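You operate a simulated robot arm through the tools that you are given. There is no shell and no other tool. Be economical: measure what you need, move in short steps, check, and stop when the job is done.

The job below is to be done with a simulated robot arm. You get a single attempt, and the scene is never put back.

Task
Copy the grey card's print onto the white card and the cream card.
Fine: same stamp, same colour, one print each; put the stamp back and cap the pad.

The check looks at the end state, three seconds after you hand in, the way a careful person would. Anything else that was tipped, shoved, dropped, spilled or broken makes it a failure. A push-on lid holds only when it is set on centred and level and pressed home; a screw cap is set on level and turned clockwise until tight.

Robot
A 7-joint arm with a two-finger parallel gripper, fixed in place. Base frame: the origin is at the foot of the arm, x ahead of it, y to its left, z up. Lengths are in m, angles in degrees, forces in N, time in s.
Its first joint turns from -132.0 to 132.0 degrees. Payload 3.91 kg.
The tool frame sits at the grasp point between the pads (the TCP): z along the fingers, y along the line on which they close. The tips reach 0.03 m beyond it. The gripper opens to 0.11 m. The fingers are 0.02 m wide and 0.01 m thick; the gripper's body (0.048 by 0.112 m) begins 0.055 m behind the TCP.
Orientation is told as [roll, pitch, yaw] about the base's x, y, z axes, in that order, counted from this pose: with the fingers straight down and closing along the base's y, the tool's x points along the base's -x, its y along +y and its z along -z.

Tools
- The arm moves only by the tool step_arm. Its argument "targets" is a list that holds one entry, the list of rows, each a list of 7 numbers: the turn, a rotation vector about the tool's x, y, z in degrees, then the shift along the tool's x, y, z in m, then the finger opening in m, from 0 to 0.11. In form: [[[wx, wy, wz, tx, ty, tz, fingers], ...]]. A call has 1 to 20 rows; each row shifts and turns the commanded pose from where the row before left it, along the tool's axes as they then stand. Each row takes 0.2 s and may step no farther than 0.05 m and 8.6 degrees from the row before; otherwise, or with a gripper value out of range, the whole call is refused. A pose out of reach is approached as far as the arm can. The call stops where the force on the tool passes 40 N (or 10 N more than at its start, if that is more) or the arm is blocked; 0.2 s more then pass. Each finger travels about 0.108 m/s and halts on what it meets, pressing with about 37 N; the grip force reading is that of the motor and also rises with nothing between the fingers. The clock runs only during rows and for 0.2 s after the last one: add rows that do not move to give the fingers time. It gives the time, the measured TCP pose, the force on the tool (base axes), the opening and the grip force at its end, in the units of the frame above (readings bear some noise), with the torque about the TCP (base axes, N m) and any sound that the robot's microphone picked up.
- Cameras (640 x 400 px; columns grow to the right, rows downward): "scene" is fixed at [0.2202, -0.6495, 1.4896]; the picture's right is [0.83, -0.56, 0.00], its down [-0.30, -0.44, -0.84] and it looks along [0.47, 0.70, -0.54] (base axes); focal length 357 px, centre (320, 200). "wrist" rides on the gripper at [0.072, 0.017, -0.103] in the tool frame; the picture's right is [-0.23, 0.97, 0.00], its down [-0.76, -0.18, -0.62] and it looks along [-0.61, -0.14, 0.78] (tool axes); focal length 222 px, centre (320, 200). There is no depth. A picture from a camera that has moved, and an enlarged one, comes with that camera's place and axes in the base frame and with its lens.
- snapshot(camera): a new picture of that camera. No time passes.
- inspect(camera, box): a new picture of the part [left, top, right, bottom] of that camera's present view, enlarged. No time passes.
- sign_off(): hands the job in; it is judged then, once.

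Go step by step. Nothing tells you positions but the pictures and the camera data: compare them with the known pose of the tool, close in by small moves and look again before you grip or let go. The budget is 120 turns and 64 pictures, counting those below and the enlarged ones. Unless the task says otherwise, let go and move clear before handing in, and close with one line.

The tools are called after ">>>" as name(argument=value, ...) on one line, values as JSON. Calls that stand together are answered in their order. step_arm: Moves the arm, as the interface text tells. Its arguments: {"type":"object","properties":{"targets":{"type":"array"}},"required":["targets"]} The other tools are called the same way: snapshot (camera) takes a picture; inspect (camera, box) takes an enlarged picture of a part of a camera's view; sign_off () hands the job in.

At the start:

```text
time: 0.0
ee_pos: [0.663, 0.1788, 1.0211]
ee_rot: [0.1, 0.0, 0.1]
wrist_force: [-1.1, 0.0, -0.6]
torque: [0.01, -0.02, 0.0]
grip_width: 0.1101
finger_force: 0.0
```

scene: 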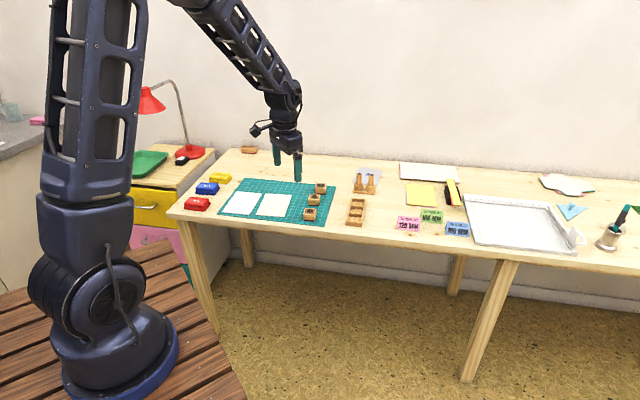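
wrist: 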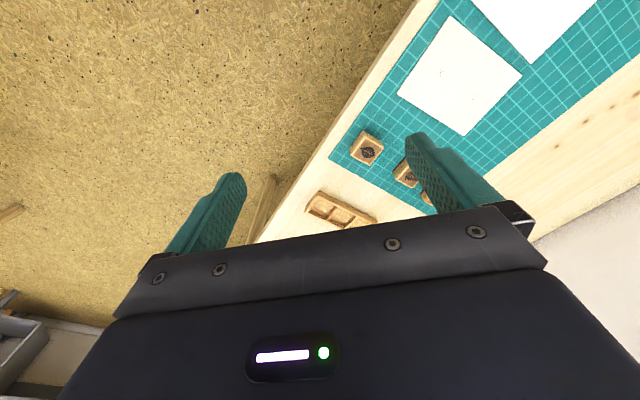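

I see a table with a green mat, two light cards, three wooden stamps, a stamp tray, and three pads (red, blue, yellow). I'll enlarge the parts to find the grey card and its print.

>>> inspect(camera="scene", box=[170, 140, 290, 220])

>>> inspect(camera="scene", box=[280, 150, 400, 230])

>>> inspect(camera="scene", box=[380, 150, 620, 260])

```text
5.00 times, centred on (230, 180) of scene
camera zoom: at [0.2202, -0.6495, 1.4896], right [0.83, -0.56, 0.0], down [-0.3, -0.44, -0.84], along [0.47, 0.7, -0.54], focal length 1783 px, centre (770, 300)
```

zoom: 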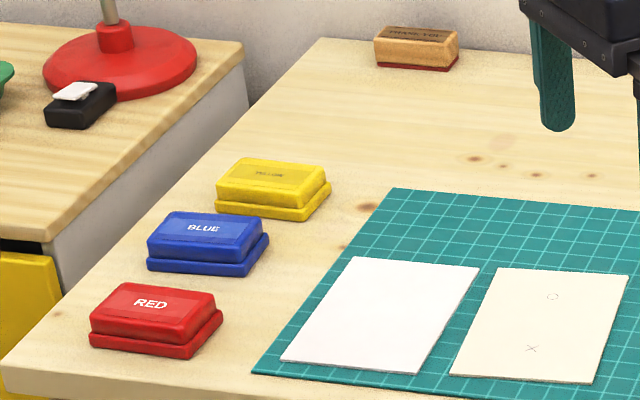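

```text
5.00 times, centred on (340, 190) of scene
camera zoom: at [0.2202, -0.6495, 1.4896], right [0.83, -0.56, 0.0], down [-0.3, -0.44, -0.84], along [0.47, 0.7, -0.54], focal length 1783 px, centre (220, 250)
```

zoom: 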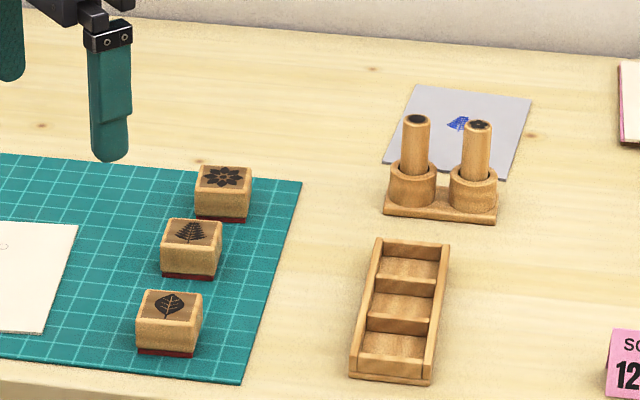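

```text
2.67 times, centred on (500, 205) of scene
camera zoom: at [0.2202, -0.6495, 1.4896], right [0.83, -0.56, 0.0], down [-0.3, -0.44, -0.84], along [0.47, 0.7, -0.54], focal length 951 px, centre (-160, 187)
```

zoom: 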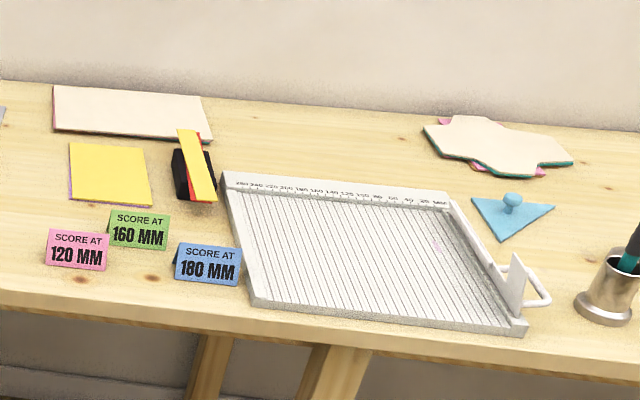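

The grey card lies behind the two-handled stamp stand with a blue print. I'll look closer at the print, the stamps and the cards.

>>> inspect(camera="scene", box=[352, 162, 388, 186])

>>> inspect(camera="scene", box=[215, 185, 300, 220])

```text
16.00 times, centred on (370, 174) of scene
camera zoom: at [0.2202, -0.6495, 1.4896], right [0.83, -0.56, 0.0], down [-0.3, -0.44, -0.84], along [0.47, 0.7, -0.54], focal length 5706 px, centre (-480, 616)
```

zoom: 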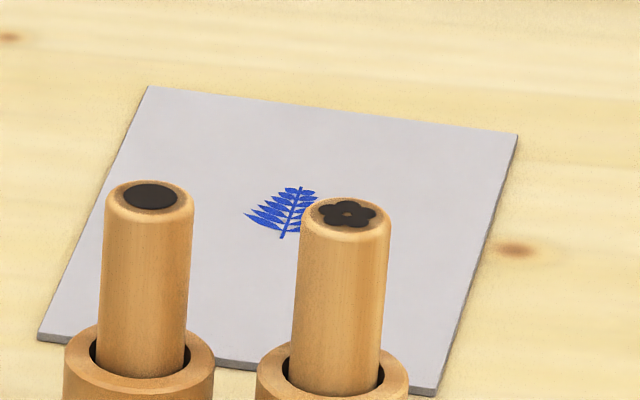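

```text
7.53 times, centred on (258, 202) of scene
camera zoom: at [0.2202, -0.6495, 1.4896], right [0.83, -0.56, 0.0], down [-0.3, -0.44, -0.84], along [0.47, 0.7, -0.54], focal length 2685 px, centre (791, 181)
```

zoom: 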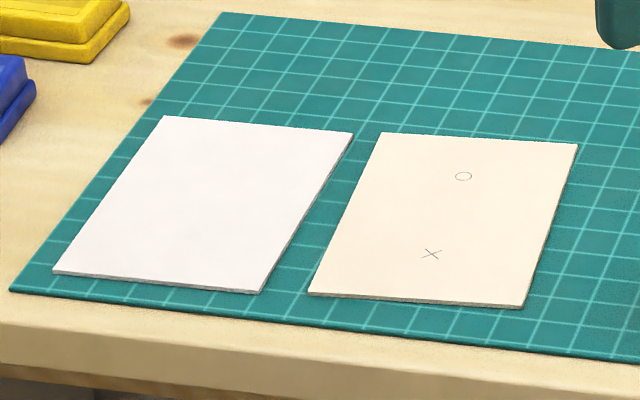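

The grey print is blue and fern-like, partly hidden by a handle; the table is turned ~45° to the base. I'll move the wrist camera over the mat for a better look.

>>> step_arm(targets=[[[0, 0, 0, 0.02, 0.032, 0, 0.11], [0, 0, 0, 0.02, 0.032, 0, 0.11], [0, 0, 0, 0.02, 0.032, 0, 0.11], [0, 0, 0, 0.02, 0.032, 0, 0.11], [0, 0, 0, 0.02, 0.032, 0, 0.11], [0, 0, 0, 0, 0, 0, 0.11]]])

>>> snapshot(camera="wrist")

>>> inspect(camera="scene", box=[300, 180, 336, 224])

```text
time: 1.4
ee_pos: [0.5633, 0.3393, 1.0215]
ee_rot: [0.1, -0.1, 0.0]
wrist_force: [-0.1, 0.1, 0.1]
torque: [0.0, 0.02, -0.01]
grip_width: 0.1101
finger_force: 0.1
```

```text
56 pictures are left
camera wrist: at [0.4895, 0.3574, 1.1261], right [0.23, 0.97, 0.0], down [0.76, -0.18, 0.62], along [0.61, -0.14, -0.78], focal length 222 px, centre (320, 200)
```

wrist: 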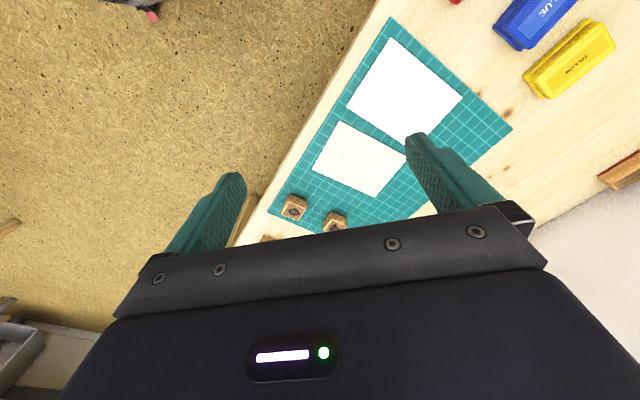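

```text
9.09 times, centred on (318, 202) of scene
camera zoom: at [0.2202, -0.6495, 1.4896], right [0.83, -0.56, 0.0], down [-0.3, -0.44, -0.84], along [0.47, 0.7, -0.54], focal length 3242 px, centre (338, 182)
```

zoom: 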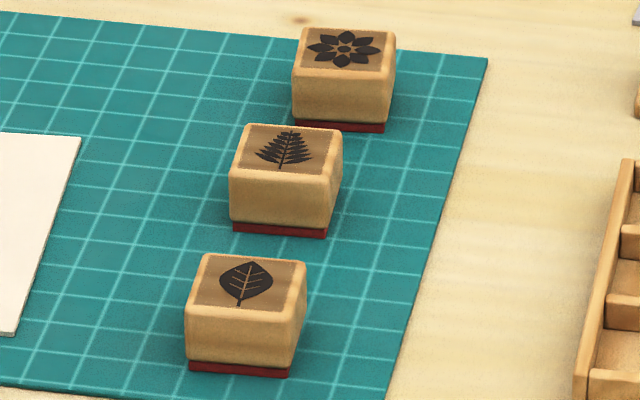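

The fern/tree stamp in the middle of the three matches the blue print on the grey card. I'll yaw the tool to line up with the table and look over the mat.

>>> step_arm(targets=[[[0, 0, 0, -0.015, -0.045, 0, 0.11], [0, 0, 0, -0.015, -0.045, 0, 0.11], [0, 0, -7.6, 0, 0, 0, 0.11], [0, 0, -7.6, 0, 0, 0, 0.11], [0, 0, -7.6, 0, 0, 0, 0.11], [0, 0, -7.6, 0, 0, 0, 0.11], [0, 0, -7.6, 0, 0, 0, 0.11], [0, 0, -7.6, 0, 0, 0, 0.11], [0, 0, 0, 0, 0, 0, 0.11]]])

>>> snapshot(camera="wrist")

```text
time: 3.4
ee_pos: [0.5901, 0.2492, 1.0219]
ee_rot: [0.0, 0.1, 45.7]
wrist_force: [0.2, -1.3, -0.8]
torque: [-0.01, -0.03, 0.01]
grip_width: 0.11
finger_force: 0.1
```

```text
54 pictures are left
camera wrist: at [0.5285, 0.2096, 1.1263], right [-0.54, 0.84, 0.0], down [0.66, 0.42, 0.62], along [0.52, 0.34, -0.78], focal length 222 px, centre (320, 200)
```

wrist: 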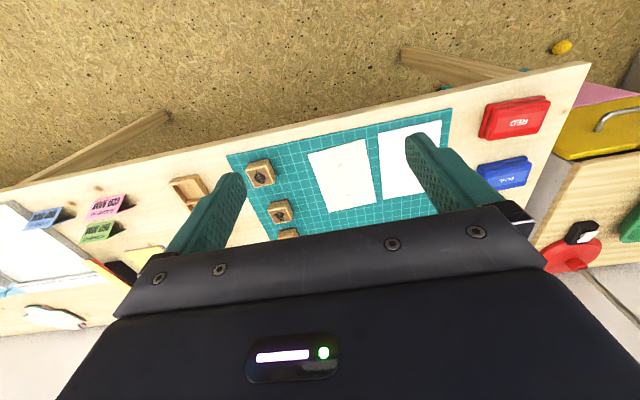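

The mat surface is at about z = 0.741, the blue pad about (0.530, 0.615). I'll move above the blue pad for a closer look.

>>> step_arm(targets=[[[0, 0, 0, -0.0275, 0.0373, 0.0088, 0.11], [0, 0, 0, -0.0275, 0.0373, 0.0088, 0.11], [0, 0, 0, -0.0275, 0.0373, 0.0088, 0.11], [0, 0, 0, -0.0275, 0.0373, 0.0088, 0.11], [0, 0, 0, -0.0275, 0.0373, 0.0088, 0.11], [0, 0, 0, -0.0275, 0.0373, 0.0088, 0.11], [0, 0, 0, -0.0275, 0.0373, 0.0088, 0.11], [0, 0, 0, -0.0275, 0.0373, 0.0088, 0.11], [0, 0, 0, 0, 0, 0, 0.11]]])

>>> snapshot(camera="wrist")

```text
time: 5.4
ee_pos: [0.5339, 0.615, 0.9497]
ee_rot: [0.0, 0.0, 45.6]
wrist_force: [0.5, -0.1, 0.4]
torque: [0.03, 0.03, -0.02]
grip_width: 0.1101
finger_force: 0.1
```

```text
53 pictures are left
camera wrist: at [0.4709, 0.5767, 1.0546], right [-0.54, 0.84, 0.0], down [0.66, 0.42, 0.62], along [0.53, 0.33, -0.78], focal length 222 px, centre (320, 200)
```

wrist: 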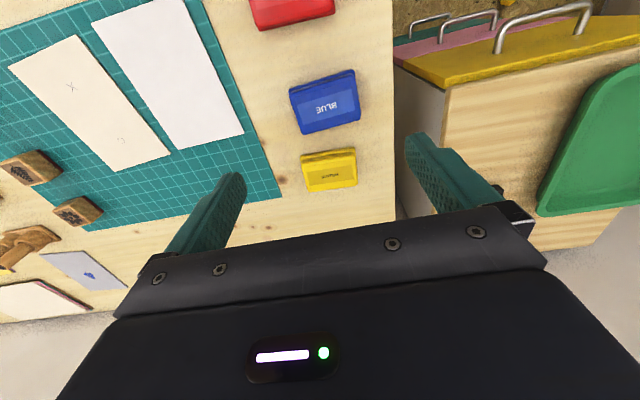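

The blue pad sits below the gripper, nearly aligned with it. I'll zoom in to measure its corners and yaw.

>>> inspect(camera="wrist", box=[270, 55, 380, 200])

>>> inspect(camera="scene", box=[183, 165, 240, 215])

```text
2.76 times, centred on (325, 128) of wrist
camera zoom: at [0.4709, 0.5767, 1.0546], right [-0.54, 0.84, 0.0], down [0.66, 0.42, 0.62], along [0.53, 0.33, -0.78], focal length 613 px, centre (306, 400)
```

zoom: 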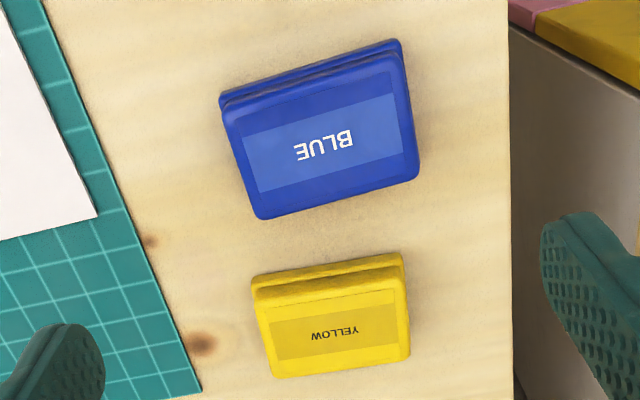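

```text
8.00 times, centred on (212, 190) of scene
camera zoom: at [0.2202, -0.6495, 1.4896], right [0.83, -0.56, 0.0], down [-0.3, -0.44, -0.84], along [0.47, 0.7, -0.54], focal length 2853 px, centre (1188, 280)
```

zoom: 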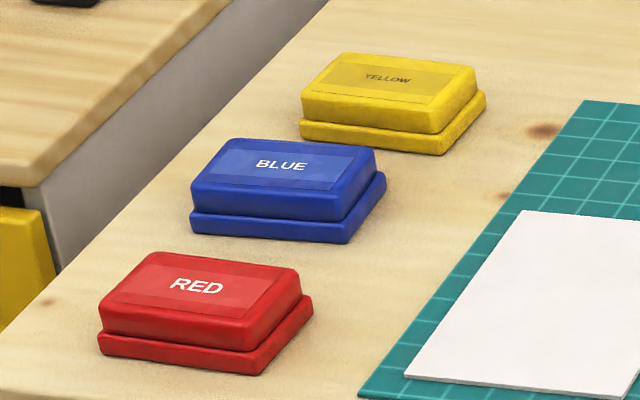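

The lid top measures about 0.076 × 0.05 m centred near (0.536, 0.628), lid roughly 0.77 high. I'll centre on it and lower to check.

>>> step_arm(targets=[[[0, 0, -1, -0.0107, 0.0077, 0.03, 0.11], [0, 0, 0, 0, 0, 0.035, 0.11], [0, 0, 0, 0, 0, 0.035, 0.11], [0, 0, 0, 0, 0, 0, 0.11]]])

>>> snapshot(camera="wrist")

>>> inspect(camera="scene", box=[180, 145, 244, 210])

```text
time: 6.4
ee_pos: [0.5352, 0.6285, 0.8512]
ee_rot: [0.0, 0.0, 46.7]
wrist_force: [-0.4, -0.6, 1.2]
torque: [-0.02, -0.01, 0.01]
grip_width: 0.1101
finger_force: 0.0
```

```text
50 pictures are left
camera wrist: at [0.4723, 0.5875, 0.9562], right [-0.55, 0.83, 0.0], down [0.65, 0.43, 0.62], along [0.52, 0.34, -0.78], focal length 222 px, centre (320, 200)
```

wrist: 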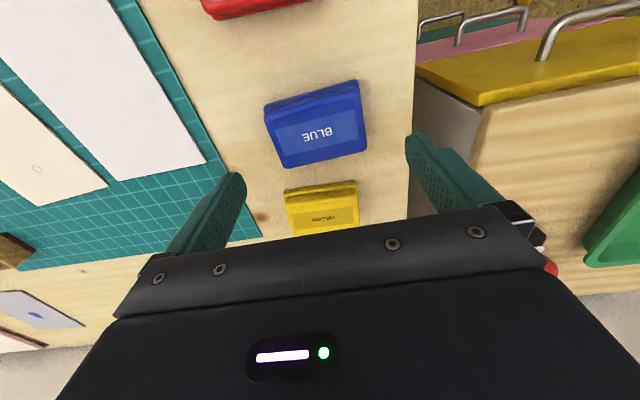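

```text
6.15 times, centred on (212, 178) of scene
camera zoom: at [0.2202, -0.6495, 1.4896], right [0.83, -0.56, 0.0], down [-0.3, -0.44, -0.84], along [0.47, 0.7, -0.54], focal length 2194 px, centre (985, 338)
```

zoom: 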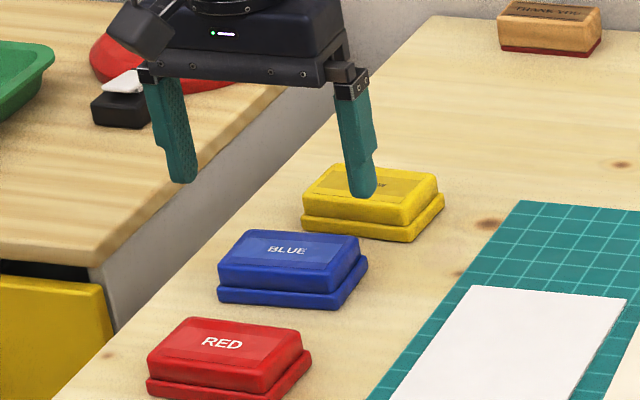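

The lid is centred under the gripper. I'll descend so the tips reach the lid's sides, above the base's rim.

>>> step_arm(targets=[[[0, 0, 0, 0, 0, 0.03, 0.11], [0, 0, 0, 0, 0, 0.02, 0.11], [0, 0, 0, 0, 0, 0.013, 0.11], [0, 0, 0, 0, 0, 0, 0.11]]])

>>> inspect(camera="scene", box=[185, 160, 240, 205])

>>> snapshot(camera="wrist")

```text
time: 7.4
ee_pos: [0.5335, 0.6271, 0.7881]
ee_rot: [0.0, 0.1, 46.5]
wrist_force: [-1.0, -0.1, -0.9]
torque: [0.01, -0.05, 0.04]
grip_width: 0.1098
finger_force: 0.1
```

```text
8.89 times, centred on (212, 182) of scene
camera zoom: at [0.2202, -0.6495, 1.4896], right [0.83, -0.56, 0.0], down [-0.3, -0.44, -0.84], along [0.47, 0.7, -0.54], focal length 3170 px, centre (1276, 356)
```

zoom: 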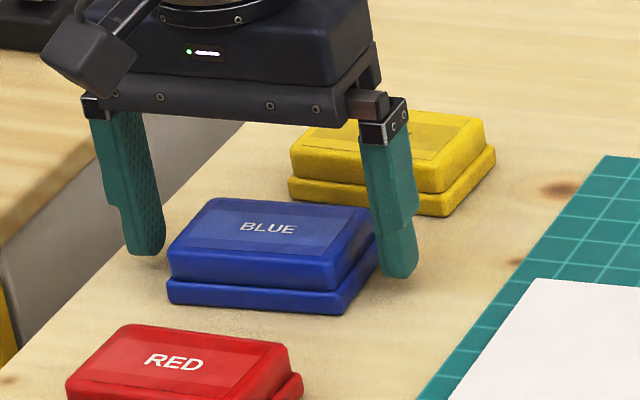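

```text
47 pictures are left
camera wrist: at [0.4722, 0.5872, 0.8925], right [-0.55, 0.83, 0.0], down [0.65, 0.43, 0.62], along [0.52, 0.34, -0.78], focal length 222 px, centre (320, 200)
```

wrist: 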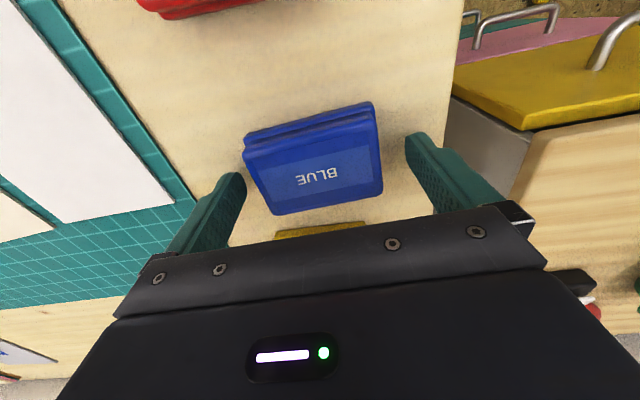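

Fingers straddle the lid, well aligned. I'll lower 2 mm and close on the lid.

>>> step_arm(targets=[[[0, 0, 0, 0, 0, 0.002, 0.11], [0, 0, 0, 0, 0, 0, 0.09], [0, 0, 0, 0, 0, 0, 0.08], [0, 0, 0, 0, 0, 0, 0.07], [0, 0, 0, 0, 0, 0, 0.06], [0, 0, 0, 0, 0, 0, 0.06]]])

>>> inspect(camera="scene", box=[185, 160, 240, 205])

```text
time: 8.8
ee_pos: [0.5343, 0.6287, 0.7861]
ee_rot: [0.0, 0.0, 46.6]
wrist_force: [0.3, -1.3, 1.0]
torque: [-0.06, 0.06, 0.04]
grip_width: 0.0811
finger_force: 37.3
```

```text
8.89 times, centred on (212, 182) of scene
camera zoom: at [0.2202, -0.6495, 1.4896], right [0.83, -0.56, 0.0], down [-0.3, -0.44, -0.84], along [0.47, 0.7, -0.54], focal length 3170 px, centre (1276, 356)
```

zoom: 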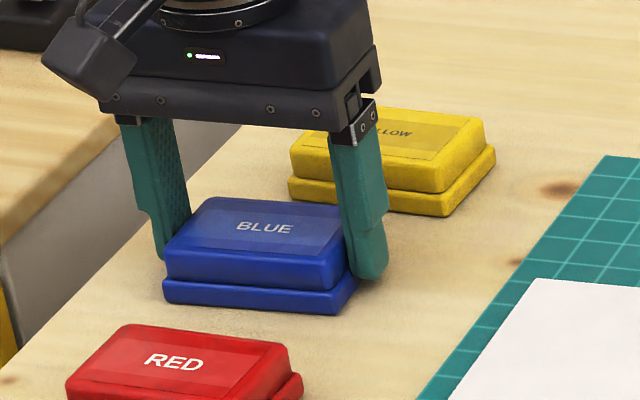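

The grip holds at 0.081 m. I'll lift slowly to pull the lid off and see whether the base stays.

>>> step_arm(targets=[[[0, 0, 0, 0, 0, -0.005, 0.06], [0, 0, 0, 0, 0, -0.005, 0.06], [0, 0, 0, 0, 0, -0.01, 0.06], [0, 0, 0, 0, 0, -0.02, 0.06], [0, 0, 0, 0, 0, 0, 0.06]]])

>>> inspect(camera="scene", box=[185, 155, 240, 205])

```text
time: 10.0
ee_pos: [0.5337, 0.6268, 0.827]
ee_rot: [0.0, 0.0, 46.6]
wrist_force: [-0.3, 0.4, -0.5]
torque: [-0.01, 0.0, 0.02]
grip_width: 0.0601
finger_force: 0.1
```

```text
8.00 times, centred on (212, 180) of scene
camera zoom: at [0.2202, -0.6495, 1.4896], right [0.83, -0.56, 0.0], down [-0.3, -0.44, -0.84], along [0.47, 0.7, -0.54], focal length 2853 px, centre (1180, 360)
```

zoom: 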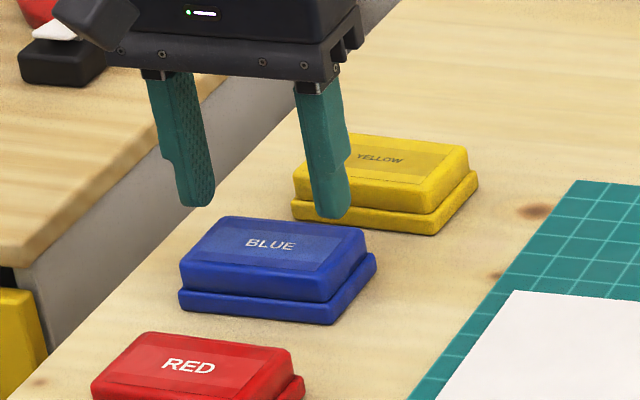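

The fingers slipped off: they likely caught the base rim (0.081) rather than the lid (~0.077). I'll reopen and re-measure.

>>> step_arm(targets=[[[0, 0, 0, 0, 0, 0, 0.11], [0, 0, 0, 0, 0, 0, 0.11], [0, 0, 0, 0, 0, 0, 0.11]]])

>>> inspect(camera="wrist", box=[220, 60, 430, 230])

```text
time: 10.8
ee_pos: [0.535, 0.6272, 0.8261]
ee_rot: [0.0, 0.1, 46.6]
wrist_force: [0.4, -0.5, 0.3]
torque: [-0.01, -0.01, 0.02]
grip_width: 0.1101
finger_force: 0.0
```

```text
2.35 times, centred on (325, 145) of wrist
camera zoom: at [0.4727, 0.5871, 0.931], right [-0.55, 0.83, 0.0], down [0.65, 0.43, 0.62], along [0.52, 0.34, -0.78], focal length 523 px, centre (308, 329)
```

zoom: 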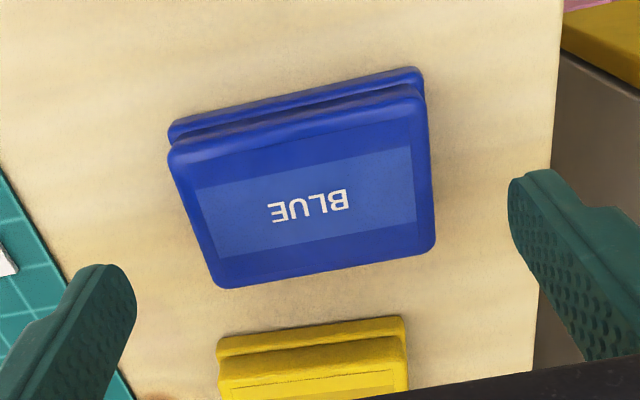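

Analysis suggests the lid is ~0.075 wide with its top at ~0.775, so the tips were too low. I'll grip 7 mm higher and read the width.

>>> step_arm(targets=[[[0, 0, 0, 0, 0, 0.02, 0.11], [0, 0, 0, 0, 0, 0.012, 0.11], [0, 0, 0, 0, 0, 0, 0.09], [0, 0, 0, 0, 0, 0, 0.08], [0, 0, 0, 0, 0, 0, 0.07], [0, 0, 0, 0, 0, 0, 0.06], [0, 0, 0, 0, 0, 0, 0.06]]])

>>> inspect(camera="scene", box=[190, 165, 230, 200])

```text
time: 12.4
ee_pos: [0.5358, 0.6281, 0.7932]
ee_rot: [0.0, 0.0, 46.7]
wrist_force: [0.2, 0.0, -0.3]
torque: [-0.01, 0.0, 0.01]
grip_width: 0.0773
finger_force: 36.9
heard: snap
```

```text
11.43 times, centred on (210, 182) of scene
camera zoom: at [0.2202, -0.6495, 1.4896], right [0.83, -0.56, 0.0], down [-0.3, -0.44, -0.84], along [0.47, 0.7, -0.54], focal length 4076 px, centre (1577, 400)
```

zoom: 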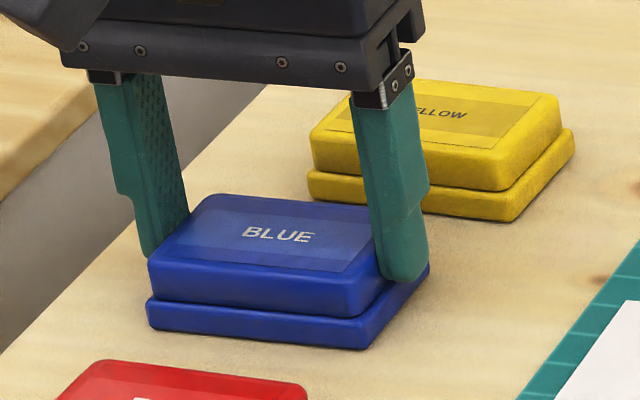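

Now the width is 0.077 and a snap was heard, so this is the lid. I'll lift.

>>> step_arm(targets=[[[0, 0, 0, 0, 0, -0.003, 0.06], [0, 0, 0, 0, 0, -0.005, 0.06], [0, 0, 0, 0, 0, -0.012, 0.06], [0, 0, 0, 0, 0, -0.03, 0.06], [0, 0, 0, 0, 0, -0.03, 0.06], [0, 0, 0, 0, 0, 0, 0.06]]])

>>> inspect(camera="scene", box=[185, 145, 245, 205])

>>> snapshot(camera="wrist")

```text
time: 13.8
ee_pos: [0.5348, 0.6284, 0.8738]
ee_rot: [-0.1, 0.0, 46.7]
wrist_force: [-0.7, -0.1, 0.0]
torque: [0.0, 0.01, 0.03]
grip_width: 0.077
finger_force: 37.0
```

```text
6.67 times, centred on (215, 175) of scene
camera zoom: at [0.2202, -0.6495, 1.4896], right [0.83, -0.56, 0.0], down [-0.3, -0.44, -0.84], along [0.47, 0.7, -0.54], focal length 2377 px, centre (1020, 367)
```

zoom: 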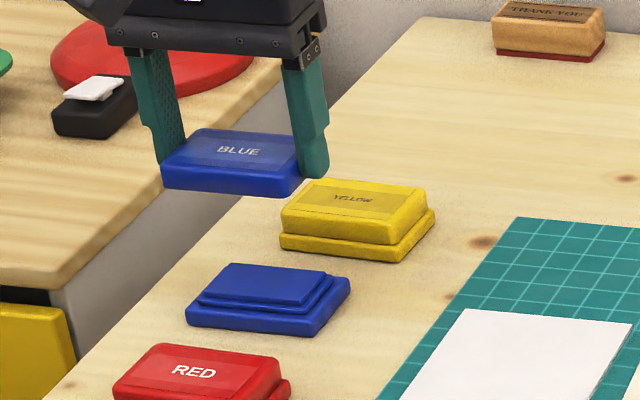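

```text
41 pictures are left
camera wrist: at [0.4723, 0.5865, 0.979], right [-0.55, 0.83, 0.0], down [0.65, 0.43, 0.62], along [0.52, 0.34, -0.78], focal length 222 px, centre (320, 200)
```

wrist: 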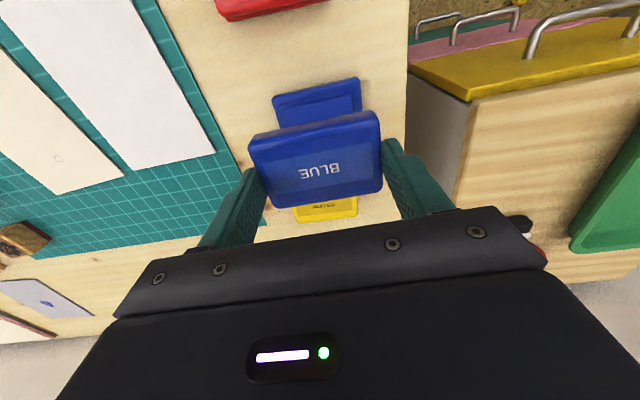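

The lid is off and in hand. I'll carry it to the free strip of the mat behind the white card, at about (0.735, 0.560).

>>> step_arm(targets=[[[0, 0, 0, -0.0175, -0.0384, 0, 0.06], [0, 0, 0, -0.0175, -0.0384, 0, 0.06], [0, 0, 0, -0.0175, -0.0384, 0, 0.06], [0, 0, 0, -0.0175, -0.0384, 0, 0.06], [0, 0, 0, -0.0175, -0.0384, 0, 0.06], [0, 0, 0, 0, 0, 0.03, 0.06], [0, 0, 0, 0, 0, 0.03, 0.06], [0, 0, 0, 0, 0, 0.016, 0.06], [0, 0, 0, 0, 0, 0, 0.06]]])

>>> snapshot(camera="wrist")

>>> inspect(camera="scene", box=[220, 150, 300, 220])

```text
time: 15.8
ee_pos: [0.7347, 0.5598, 0.7981]
ee_rot: [0.0, 0.0, 46.7]
wrist_force: [0.2, 0.5, -1.0]
torque: [0.0, 0.0, -0.03]
grip_width: 0.0768
finger_force: 36.8
```

```text
40 pictures are left
camera wrist: at [0.6716, 0.5188, 0.9032], right [-0.55, 0.83, 0.0], down [0.65, 0.43, 0.62], along [0.52, 0.34, -0.78], focal length 222 px, centre (320, 200)
```

wrist: 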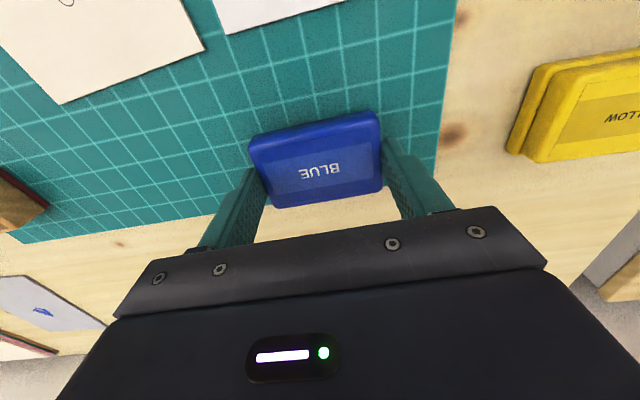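

```text
5.71 times, centred on (260, 185) of scene
camera zoom: at [0.2202, -0.6495, 1.4896], right [0.83, -0.56, 0.0], down [-0.3, -0.44, -0.84], along [0.47, 0.7, -0.54], focal length 2038 px, centre (663, 286)
```

zoom: 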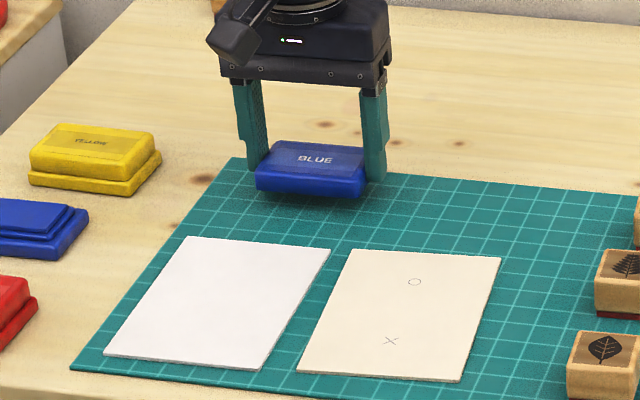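

Clear spot. I'll lower in small steps until the lid touches the mat.

>>> step_arm(targets=[[[0, 0, 0, 0, 0, 0.006, 0.06], [0, 0, 0, 0, 0, 0.003, 0.06], [0, 0, 0, 0, 0, 0.002, 0.06], [0, 0, 0, 0, 0, 0.002, 0.06], [0, 0, 0, 0, 0, 0.002, 0.06]]])

```text
time: 17.0
ee_pos: [0.7348, 0.5597, 0.7831]
ee_rot: [0.0, -0.1, 46.7]
wrist_force: [-5.3, -7.1, 18.3]
torque: [-0.32, 0.32, -0.03]
grip_width: 0.0767
finger_force: 37.1
```

The lid is down. I'll release and rise.

>>> step_arm(targets=[[[0, 0, 0, 0, 0, -0.001, 0.08], [0, 0, 0, 0, 0, 0, 0.1], [0, 0, 0, 0, 0, 0, 0.105], [0, 0, 0, 0, 0, -0.02, 0.105], [0, 0, 0, 0, 0, -0.04, 0.105], [0, 0, 0, 0, 0, -0.045, 0.11], [0, 0, 0, 0, 0, 0, 0.11]]])

>>> snapshot(camera="wrist")

```text
time: 18.6
ee_pos: [0.7342, 0.5589, 0.8885]
ee_rot: [0.0, 0.0, 46.6]
wrist_force: [0.6, -0.1, -0.4]
torque: [0.02, -0.05, -0.02]
grip_width: 0.1099
finger_force: 0.0
```

```text
38 pictures are left
camera wrist: at [0.6718, 0.5189, 0.9939], right [-0.55, 0.83, 0.0], down [0.65, 0.43, 0.62], along [0.52, 0.34, -0.78], focal length 222 px, centre (320, 200)
```

wrist: 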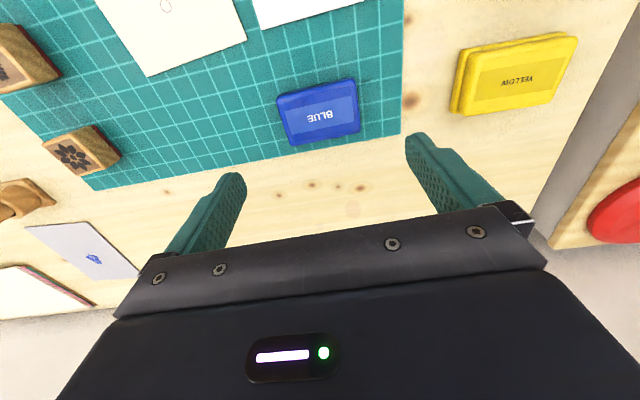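

Lid safely set on the mat. Now to the fern stamp near (0.83, 0.295).

>>> step_arm(targets=[[[0, 0, 0, 0.0227, -0.0412, 0, 0.11], [0, 0, 0, 0.0227, -0.0412, 0, 0.11], [0, 0, 0, 0.0227, -0.0412, 0, 0.11], [0, 0, 0, 0.0227, -0.0412, 0, 0.11], [0, 0, 0, 0.0227, -0.0412, 0, 0.11], [0, 0, 0, 0.0227, -0.0412, 0, 0.11], [0, 0, 0, 0, 0, 0, 0.11]]])

>>> snapshot(camera="wrist")

>>> inspect(camera="wrist", box=[230, 20, 410, 190])

```text
time: 20.2
ee_pos: [0.8225, 0.2897, 0.8886]
ee_rot: [0.0, -0.1, 46.7]
wrist_force: [0.4, -0.5, -0.4]
torque: [-0.01, 0.0, 0.0]
grip_width: 0.1096
finger_force: 0.0
```

```text
37 pictures are left
camera wrist: at [0.7612, 0.2494, 0.9936], right [-0.55, 0.83, 0.0], down [0.65, 0.43, 0.62], along [0.52, 0.34, -0.78], focal length 222 px, centre (320, 200)
```

wrist: 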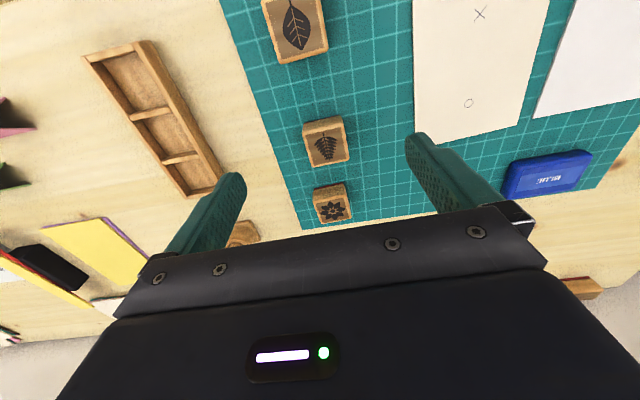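

```text
2.35 times, centred on (320, 105) of wrist
camera zoom: at [0.7612, 0.2494, 0.9936], right [-0.55, 0.83, 0.0], down [0.65, 0.43, 0.62], along [0.52, 0.34, -0.78], focal length 523 px, centre (320, 424)
```

zoom: 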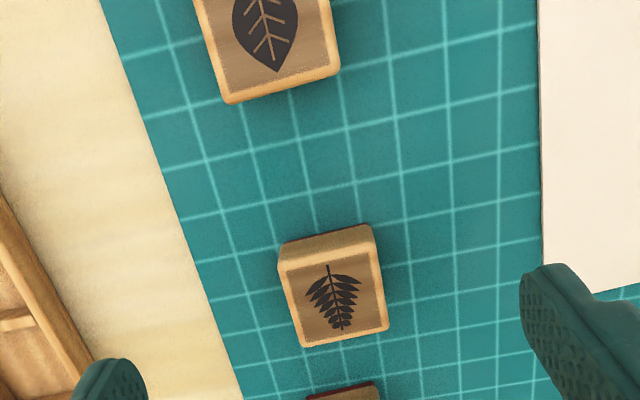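

The fern stamp is ~0.029 m ahead of the gripper, aligned and about 0.04 m square, top near z ≈ 0.778. I'll move over it and lower part way.

>>> step_arm(targets=[[[0, 0, 0, -0.0287, 0, 0.02, 0.11], [0, 0, 0, 0, 0, 0.035, 0.1], [0, 0, 0, 0, 0, 0.02, 0.1], [0, 0, 0, 0, 0, 0, 0.1]]])

>>> snapshot(camera="wrist")

>>> inspect(camera="scene", box=[285, 160, 345, 220])

```text
time: 21.2
ee_pos: [0.8406, 0.3115, 0.814]
ee_rot: [0.1, -0.1, 46.7]
wrist_force: [-0.3, -0.1, 0.4]
torque: [0.02, 0.0, 0.01]
grip_width: 0.0999
finger_force: 0.0
```

```text
35 pictures are left
camera wrist: at [0.7786, 0.272, 0.9182], right [-0.55, 0.83, 0.0], down [0.65, 0.43, 0.62], along [0.52, 0.34, -0.78], focal length 222 px, centre (320, 200)
```

wrist: 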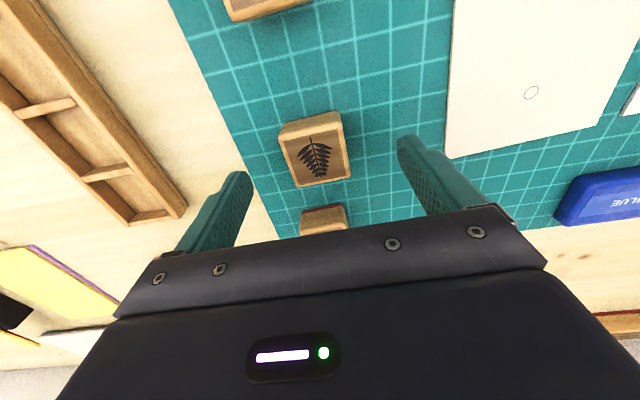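

```text
6.67 times, centred on (315, 190) of scene
camera zoom: at [0.2202, -0.6495, 1.4896], right [0.83, -0.56, 0.0], down [-0.3, -0.44, -0.84], along [0.47, 0.7, -0.54], focal length 2377 px, centre (353, 267)
```

zoom: 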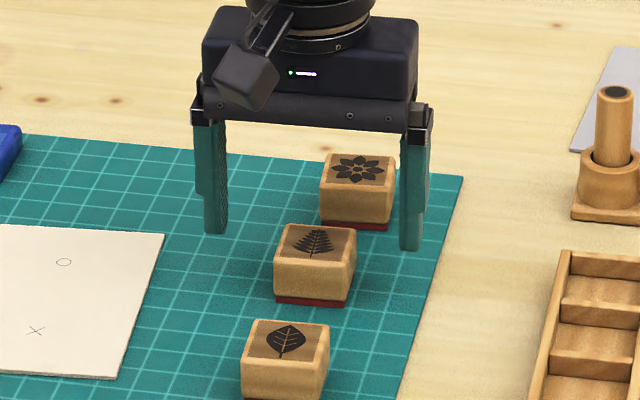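

Centred. I'll descend and close on the stamp.

>>> step_arm(targets=[[[0, 0, 0, 0, 0, 0.02, 0.1], [0, 0, 0, 0, 0, 0.011, 0.1], [0, 0, 0, 0, 0, 0, 0.08], [0, 0, 0, 0, 0, 0, 0.06], [0, 0, 0, 0, 0, 0, 0.045], [0, 0, 0, 0, 0, 0, 0.03], [0, 0, 0, 0, 0, 0, 0.03], [0, 0, 0, 0, 0, 0, 0.03]]])

>>> inspect(camera="scene", box=[290, 170, 340, 220])

```text
time: 23.0
ee_pos: [0.8416, 0.3118, 0.7835]
ee_rot: [0.0, 0.0, 46.6]
wrist_force: [0.5, -0.3, -0.3]
torque: [-0.05, 0.02, -0.04]
grip_width: 0.0411
finger_force: 37.2
```

```text
8.00 times, centred on (315, 195) of scene
camera zoom: at [0.2202, -0.6495, 1.4896], right [0.83, -0.56, 0.0], down [-0.3, -0.44, -0.84], along [0.47, 0.7, -0.54], focal length 2853 px, centre (360, 240)
```

zoom: 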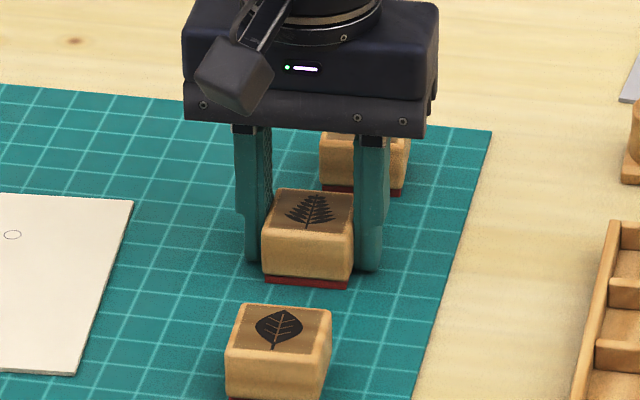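

Stamp held at width 0.041 (home: 0.8416, 0.3118, z 0.7835). I'll lift it and carry it over the open blue pad.

>>> step_arm(targets=[[[0, 0, 0, 0, 0, -0.02, 0.03], [0, 0, 0, 0, 0, -0.04, 0.03], [0, 0, 0, 0, 0, -0.03, 0.03], [0, 0, 0, -0.0019, 0.044, 0, 0.03], [0, 0, 0, -0.0019, 0.044, 0, 0.03], [0, 0, 0, -0.0019, 0.044, 0, 0.03], [0, 0, 0, -0.0019, 0.044, 0, 0.03], [0, 0, 0, -0.0019, 0.044, 0, 0.03], [0, 0, 0, -0.0019, 0.044, 0, 0.03], [0, 0, 0, -0.0019, 0.044, 0, 0.03], [0, 0, 0, -0.0019, 0.044, 0, 0.03], [0, 0, 0, -0.0019, 0.044, 0, 0.03], [0, 0, 0, -0.0019, 0.044, 0, 0.03], [0, 0, 0, 0, 0, 0.0, 0.03]]])

>>> snapshot(camera="wrist")

>>> inspect(camera="scene", box=[180, 150, 250, 210])

```text
time: 26.0
ee_pos: [0.5325, 0.6265, 0.8712]
ee_rot: [0.0, -0.1, 46.6]
wrist_force: [0.5, 0.1, 0.0]
torque: [-0.01, -0.01, 0.03]
grip_width: 0.041
finger_force: 36.9
```

```text
32 pictures are left
camera wrist: at [0.4704, 0.5859, 0.9764], right [-0.55, 0.83, 0.0], down [0.65, 0.43, 0.62], along [0.52, 0.34, -0.78], focal length 222 px, centre (320, 200)
```

wrist: 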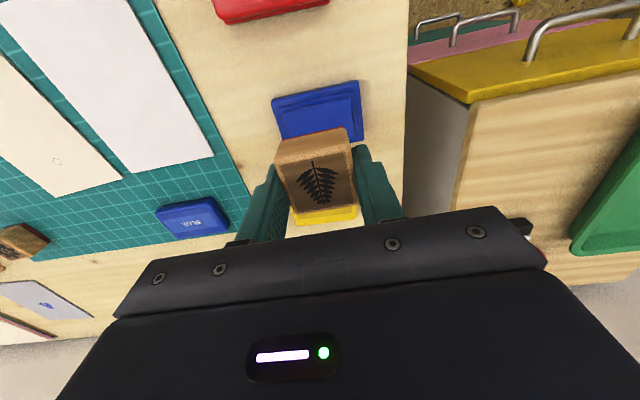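

```text
6.67 times, centred on (215, 180) of scene
camera zoom: at [0.2202, -0.6495, 1.4896], right [0.83, -0.56, 0.0], down [-0.3, -0.44, -0.84], along [0.47, 0.7, -0.54], focal length 2377 px, centre (1020, 333)
```

zoom: 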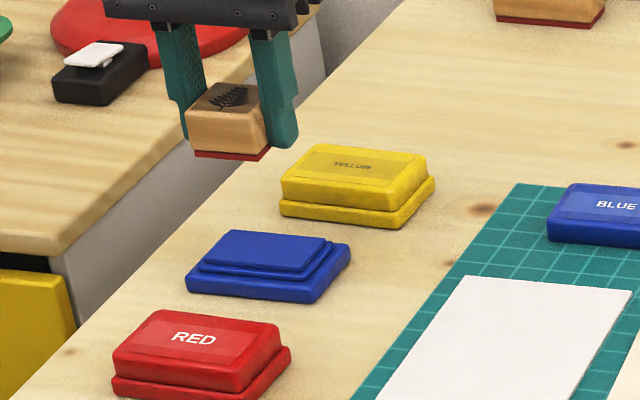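

The pad base hasn't moved; I'm within 3 mm of its centre. I'll correct and descend towards the felt.

>>> step_arm(targets=[[[0, 0, 0, -0.003, 0, 0.03, 0.03], [0, 0, 0, 0, 0, 0.025, 0.03], [0, 0, 0, 0, 0, 0.008, 0.03], [0, 0, 0, 0, 0, 0.002, 0.03], [0, 0, 0, 0, 0, 0.0, 0.03]]])

>>> inspect(camera="scene", box=[185, 160, 235, 205])

```text
time: 27.2
ee_pos: [0.536, 0.6311, 0.8073]
ee_rot: [0.0, -0.1, 46.6]
wrist_force: [0.1, 0.5, -0.4]
torque: [0.02, -0.01, 0.0]
grip_width: 0.0409
finger_force: 37.2
```

```text
8.89 times, centred on (210, 182) of scene
camera zoom: at [0.2202, -0.6495, 1.4896], right [0.83, -0.56, 0.0], down [-0.3, -0.44, -0.84], along [0.47, 0.7, -0.54], focal length 3170 px, centre (1298, 356)
```

zoom: 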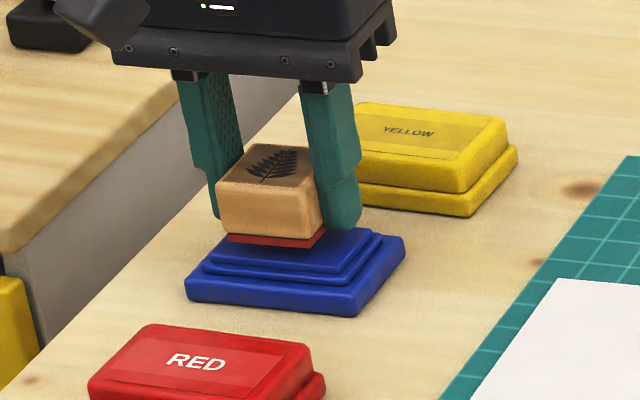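

The stamp hovers just above the felt, slightly far of its centre. I'll shift back 4 mm and lower gently to contact.

>>> step_arm(targets=[[[0, 0, 0, 0.004, -0.001, 0.0, 0.03], [0, 0, 0, 0, 0, 0.003, 0.03], [0, 0, 0, 0, 0, 0.002, 0.03], [0, 0, 0, 0, 0, 0.0, 0.03]]])

>>> inspect(camera="scene", box=[190, 165, 230, 200])

>>> inspect(camera="wrist", box=[240, 80, 400, 230])

```text
time: 28.2
ee_pos: [0.5351, 0.6256, 0.8036]
ee_rot: [0.0, 0.0, 46.6]
wrist_force: [-0.4, -0.3, -0.9]
torque: [0.0, 0.01, 0.01]
grip_width: 0.0411
finger_force: 37.5
```

```text
11.43 times, centred on (210, 182) of scene
camera zoom: at [0.2202, -0.6495, 1.4896], right [0.83, -0.56, 0.0], down [-0.3, -0.44, -0.84], along [0.47, 0.7, -0.54], focal length 4076 px, centre (1577, 400)
```

zoom: 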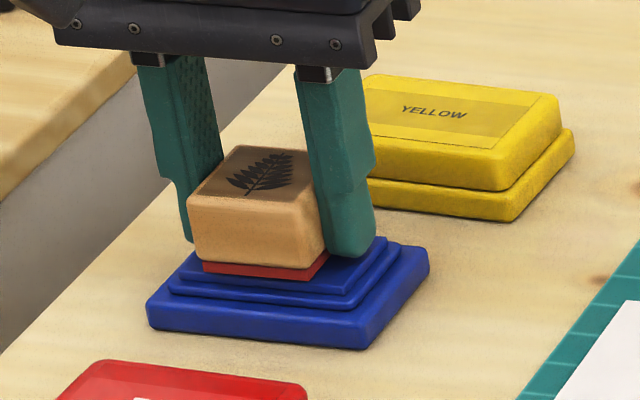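

```text
2.67 times, centred on (320, 155) of wrist
camera zoom: at [0.4717, 0.586, 0.9078], right [-0.55, 0.83, 0.0], down [0.65, 0.43, 0.62], along [0.52, 0.34, -0.78], focal length 592 px, centre (320, 320)
```

zoom: 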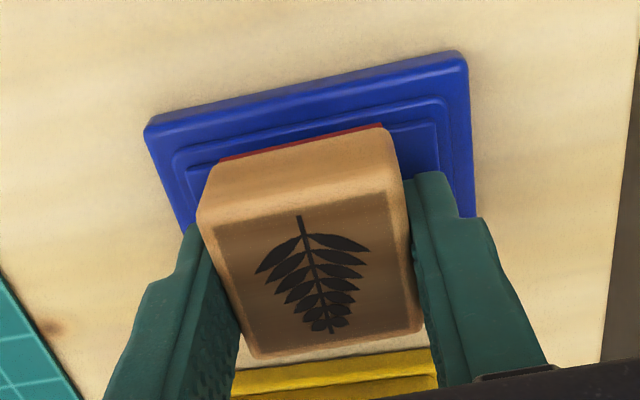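

Nearly in contact; the rubber's near edge is about flush with the felt's near edge, so I'll shift 2.5 mm away and lower to touch.

>>> step_arm(targets=[[[0, 0, 0, -0.0025, 0, 0.0, 0.03], [0, 0, 0, 0, 0, 0.002, 0.03], [0, 0, 0, 0, 0, 0.0015, 0.03], [0, 0, 0, 0, 0, 0.0, 0.03]]])

```text
time: 29.2
ee_pos: [0.5362, 0.6283, 0.8]
ee_rot: [0.0, 0.0, 46.6]
wrist_force: [-0.5, -2.8, 8.2]
torque: [-0.08, 0.01, 0.0]
grip_width: 0.0412
finger_force: 37.1
```

Contact at 8 N. A touch more pressure, then lift and look.

>>> step_arm(targets=[[[0, 0, 0, 0, 0, 0.0008, 0.03], [0, 0, 0, 0, 0, 0.0, 0.03]]])

>>> inspect(camera="scene", box=[190, 165, 230, 200])

```text
time: 29.8
ee_pos: [0.5374, 0.6297, 0.7999]
ee_rot: [0.0, -0.1, 46.6]
wrist_force: [1.0, -2.0, 20.7]
torque: [-0.16, 0.05, 0.02]
grip_width: 0.041
finger_force: 36.3
```

```text
11.43 times, centred on (210, 182) of scene
camera zoom: at [0.2202, -0.6495, 1.4896], right [0.83, -0.56, 0.0], down [-0.3, -0.44, -0.84], along [0.47, 0.7, -0.54], focal length 4076 px, centre (1577, 400)
```

zoom: 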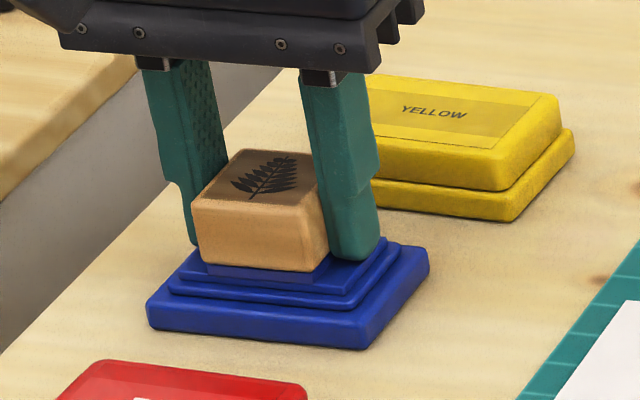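

The rubber is inked blue. Now I'll lift and get a high view of both cards to measure their centres.

>>> step_arm(targets=[[[0, 0, 0, 0, 0, -0.01, 0.03], [0, 0, 0, 0, 0, -0.03, 0.03], [0, 0, 0, 0, 0, -0.04, 0.03], [0, 0, 0, 0.0078, -0.039, -0.028, 0.03], [0, 0, 0, 0.0078, -0.039, -0.028, 0.03], [0, 0, 0, 0.0078, -0.039, -0.028, 0.03], [0, 0, 0, 0.0078, -0.039, -0.028, 0.03], [0, 0, 0, 0.0078, -0.039, -0.028, 0.03], [0, 0, 0, 0.0078, -0.039, -0.028, 0.03], [0, 0, 0, 0, 0, 0.0, 0.03], [0, 0, 0, 0, 0, 0.0, 0.03]]])

>>> snapshot(camera="wrist")

>>> inspect(camera="scene", box=[185, 160, 305, 220])

```text
time: 32.2
ee_pos: [0.6719, 0.4362, 1.0484]
ee_rot: [0.0, 0.0, 46.7]
wrist_force: [0.0, 0.0, -0.6]
torque: [0.0, 0.01, 0.01]
grip_width: 0.041
finger_force: 36.6
```

```text
26 pictures are left
camera wrist: at [0.6097, 0.3958, 1.1527], right [-0.55, 0.83, 0.0], down [0.65, 0.43, 0.62], along [0.52, 0.34, -0.78], focal length 222 px, centre (320, 200)
```

wrist: 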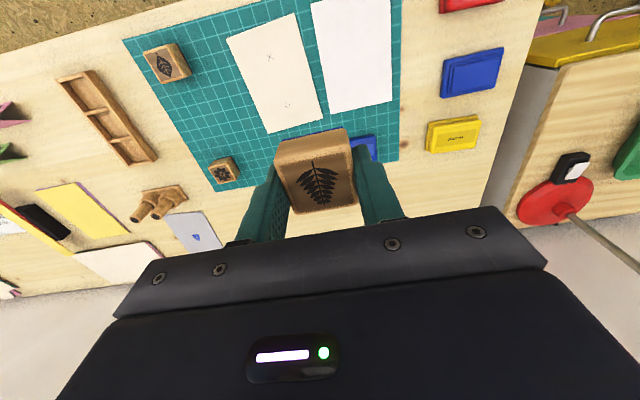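

```text
5.33 times, centred on (245, 190) of scene
camera zoom: at [0.2202, -0.6495, 1.4896], right [0.83, -0.56, 0.0], down [-0.3, -0.44, -0.84], along [0.47, 0.7, -0.54], focal length 1902 px, centre (720, 253)
```

zoom: 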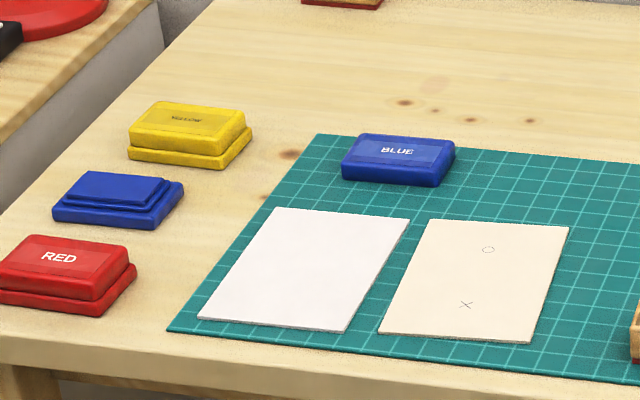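

Both cards are fully visible. I'll enlarge them for corner measurements, and check the print's placement on the grey card.

>>> inspect(camera="wrist", box=[215, 0, 405, 140])

>>> inspect(camera="wrist", box=[150, 190, 240, 255])

```text
2.86 times, centred on (310, 70) of wrist
camera zoom: at [0.6097, 0.3958, 1.1527], right [-0.55, 0.83, 0.0], down [0.65, 0.43, 0.62], along [0.52, 0.34, -0.78], focal length 635 px, centre (349, 571)
```

zoom: 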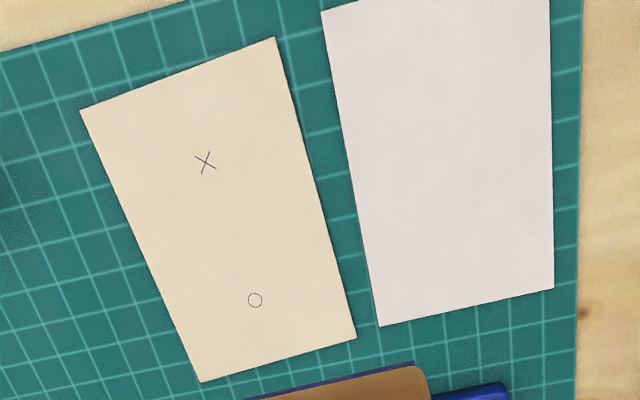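

```text
6.15 times, centred on (195, 222) of wrist
camera zoom: at [0.6097, 0.3958, 1.1527], right [-0.55, 0.83, 0.0], down [0.65, 0.43, 0.62], along [0.52, 0.34, -0.78], focal length 1367 px, centre (1089, 62)
```

zoom: 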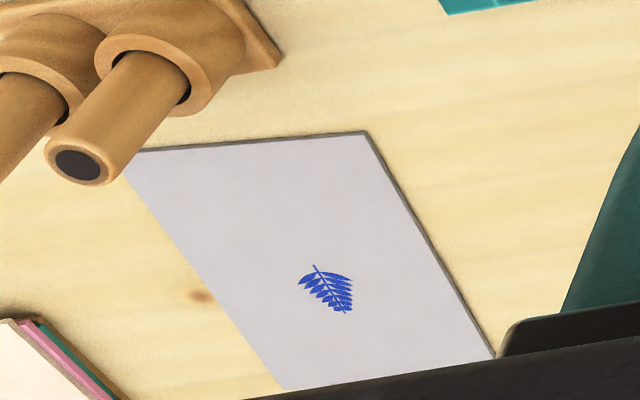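

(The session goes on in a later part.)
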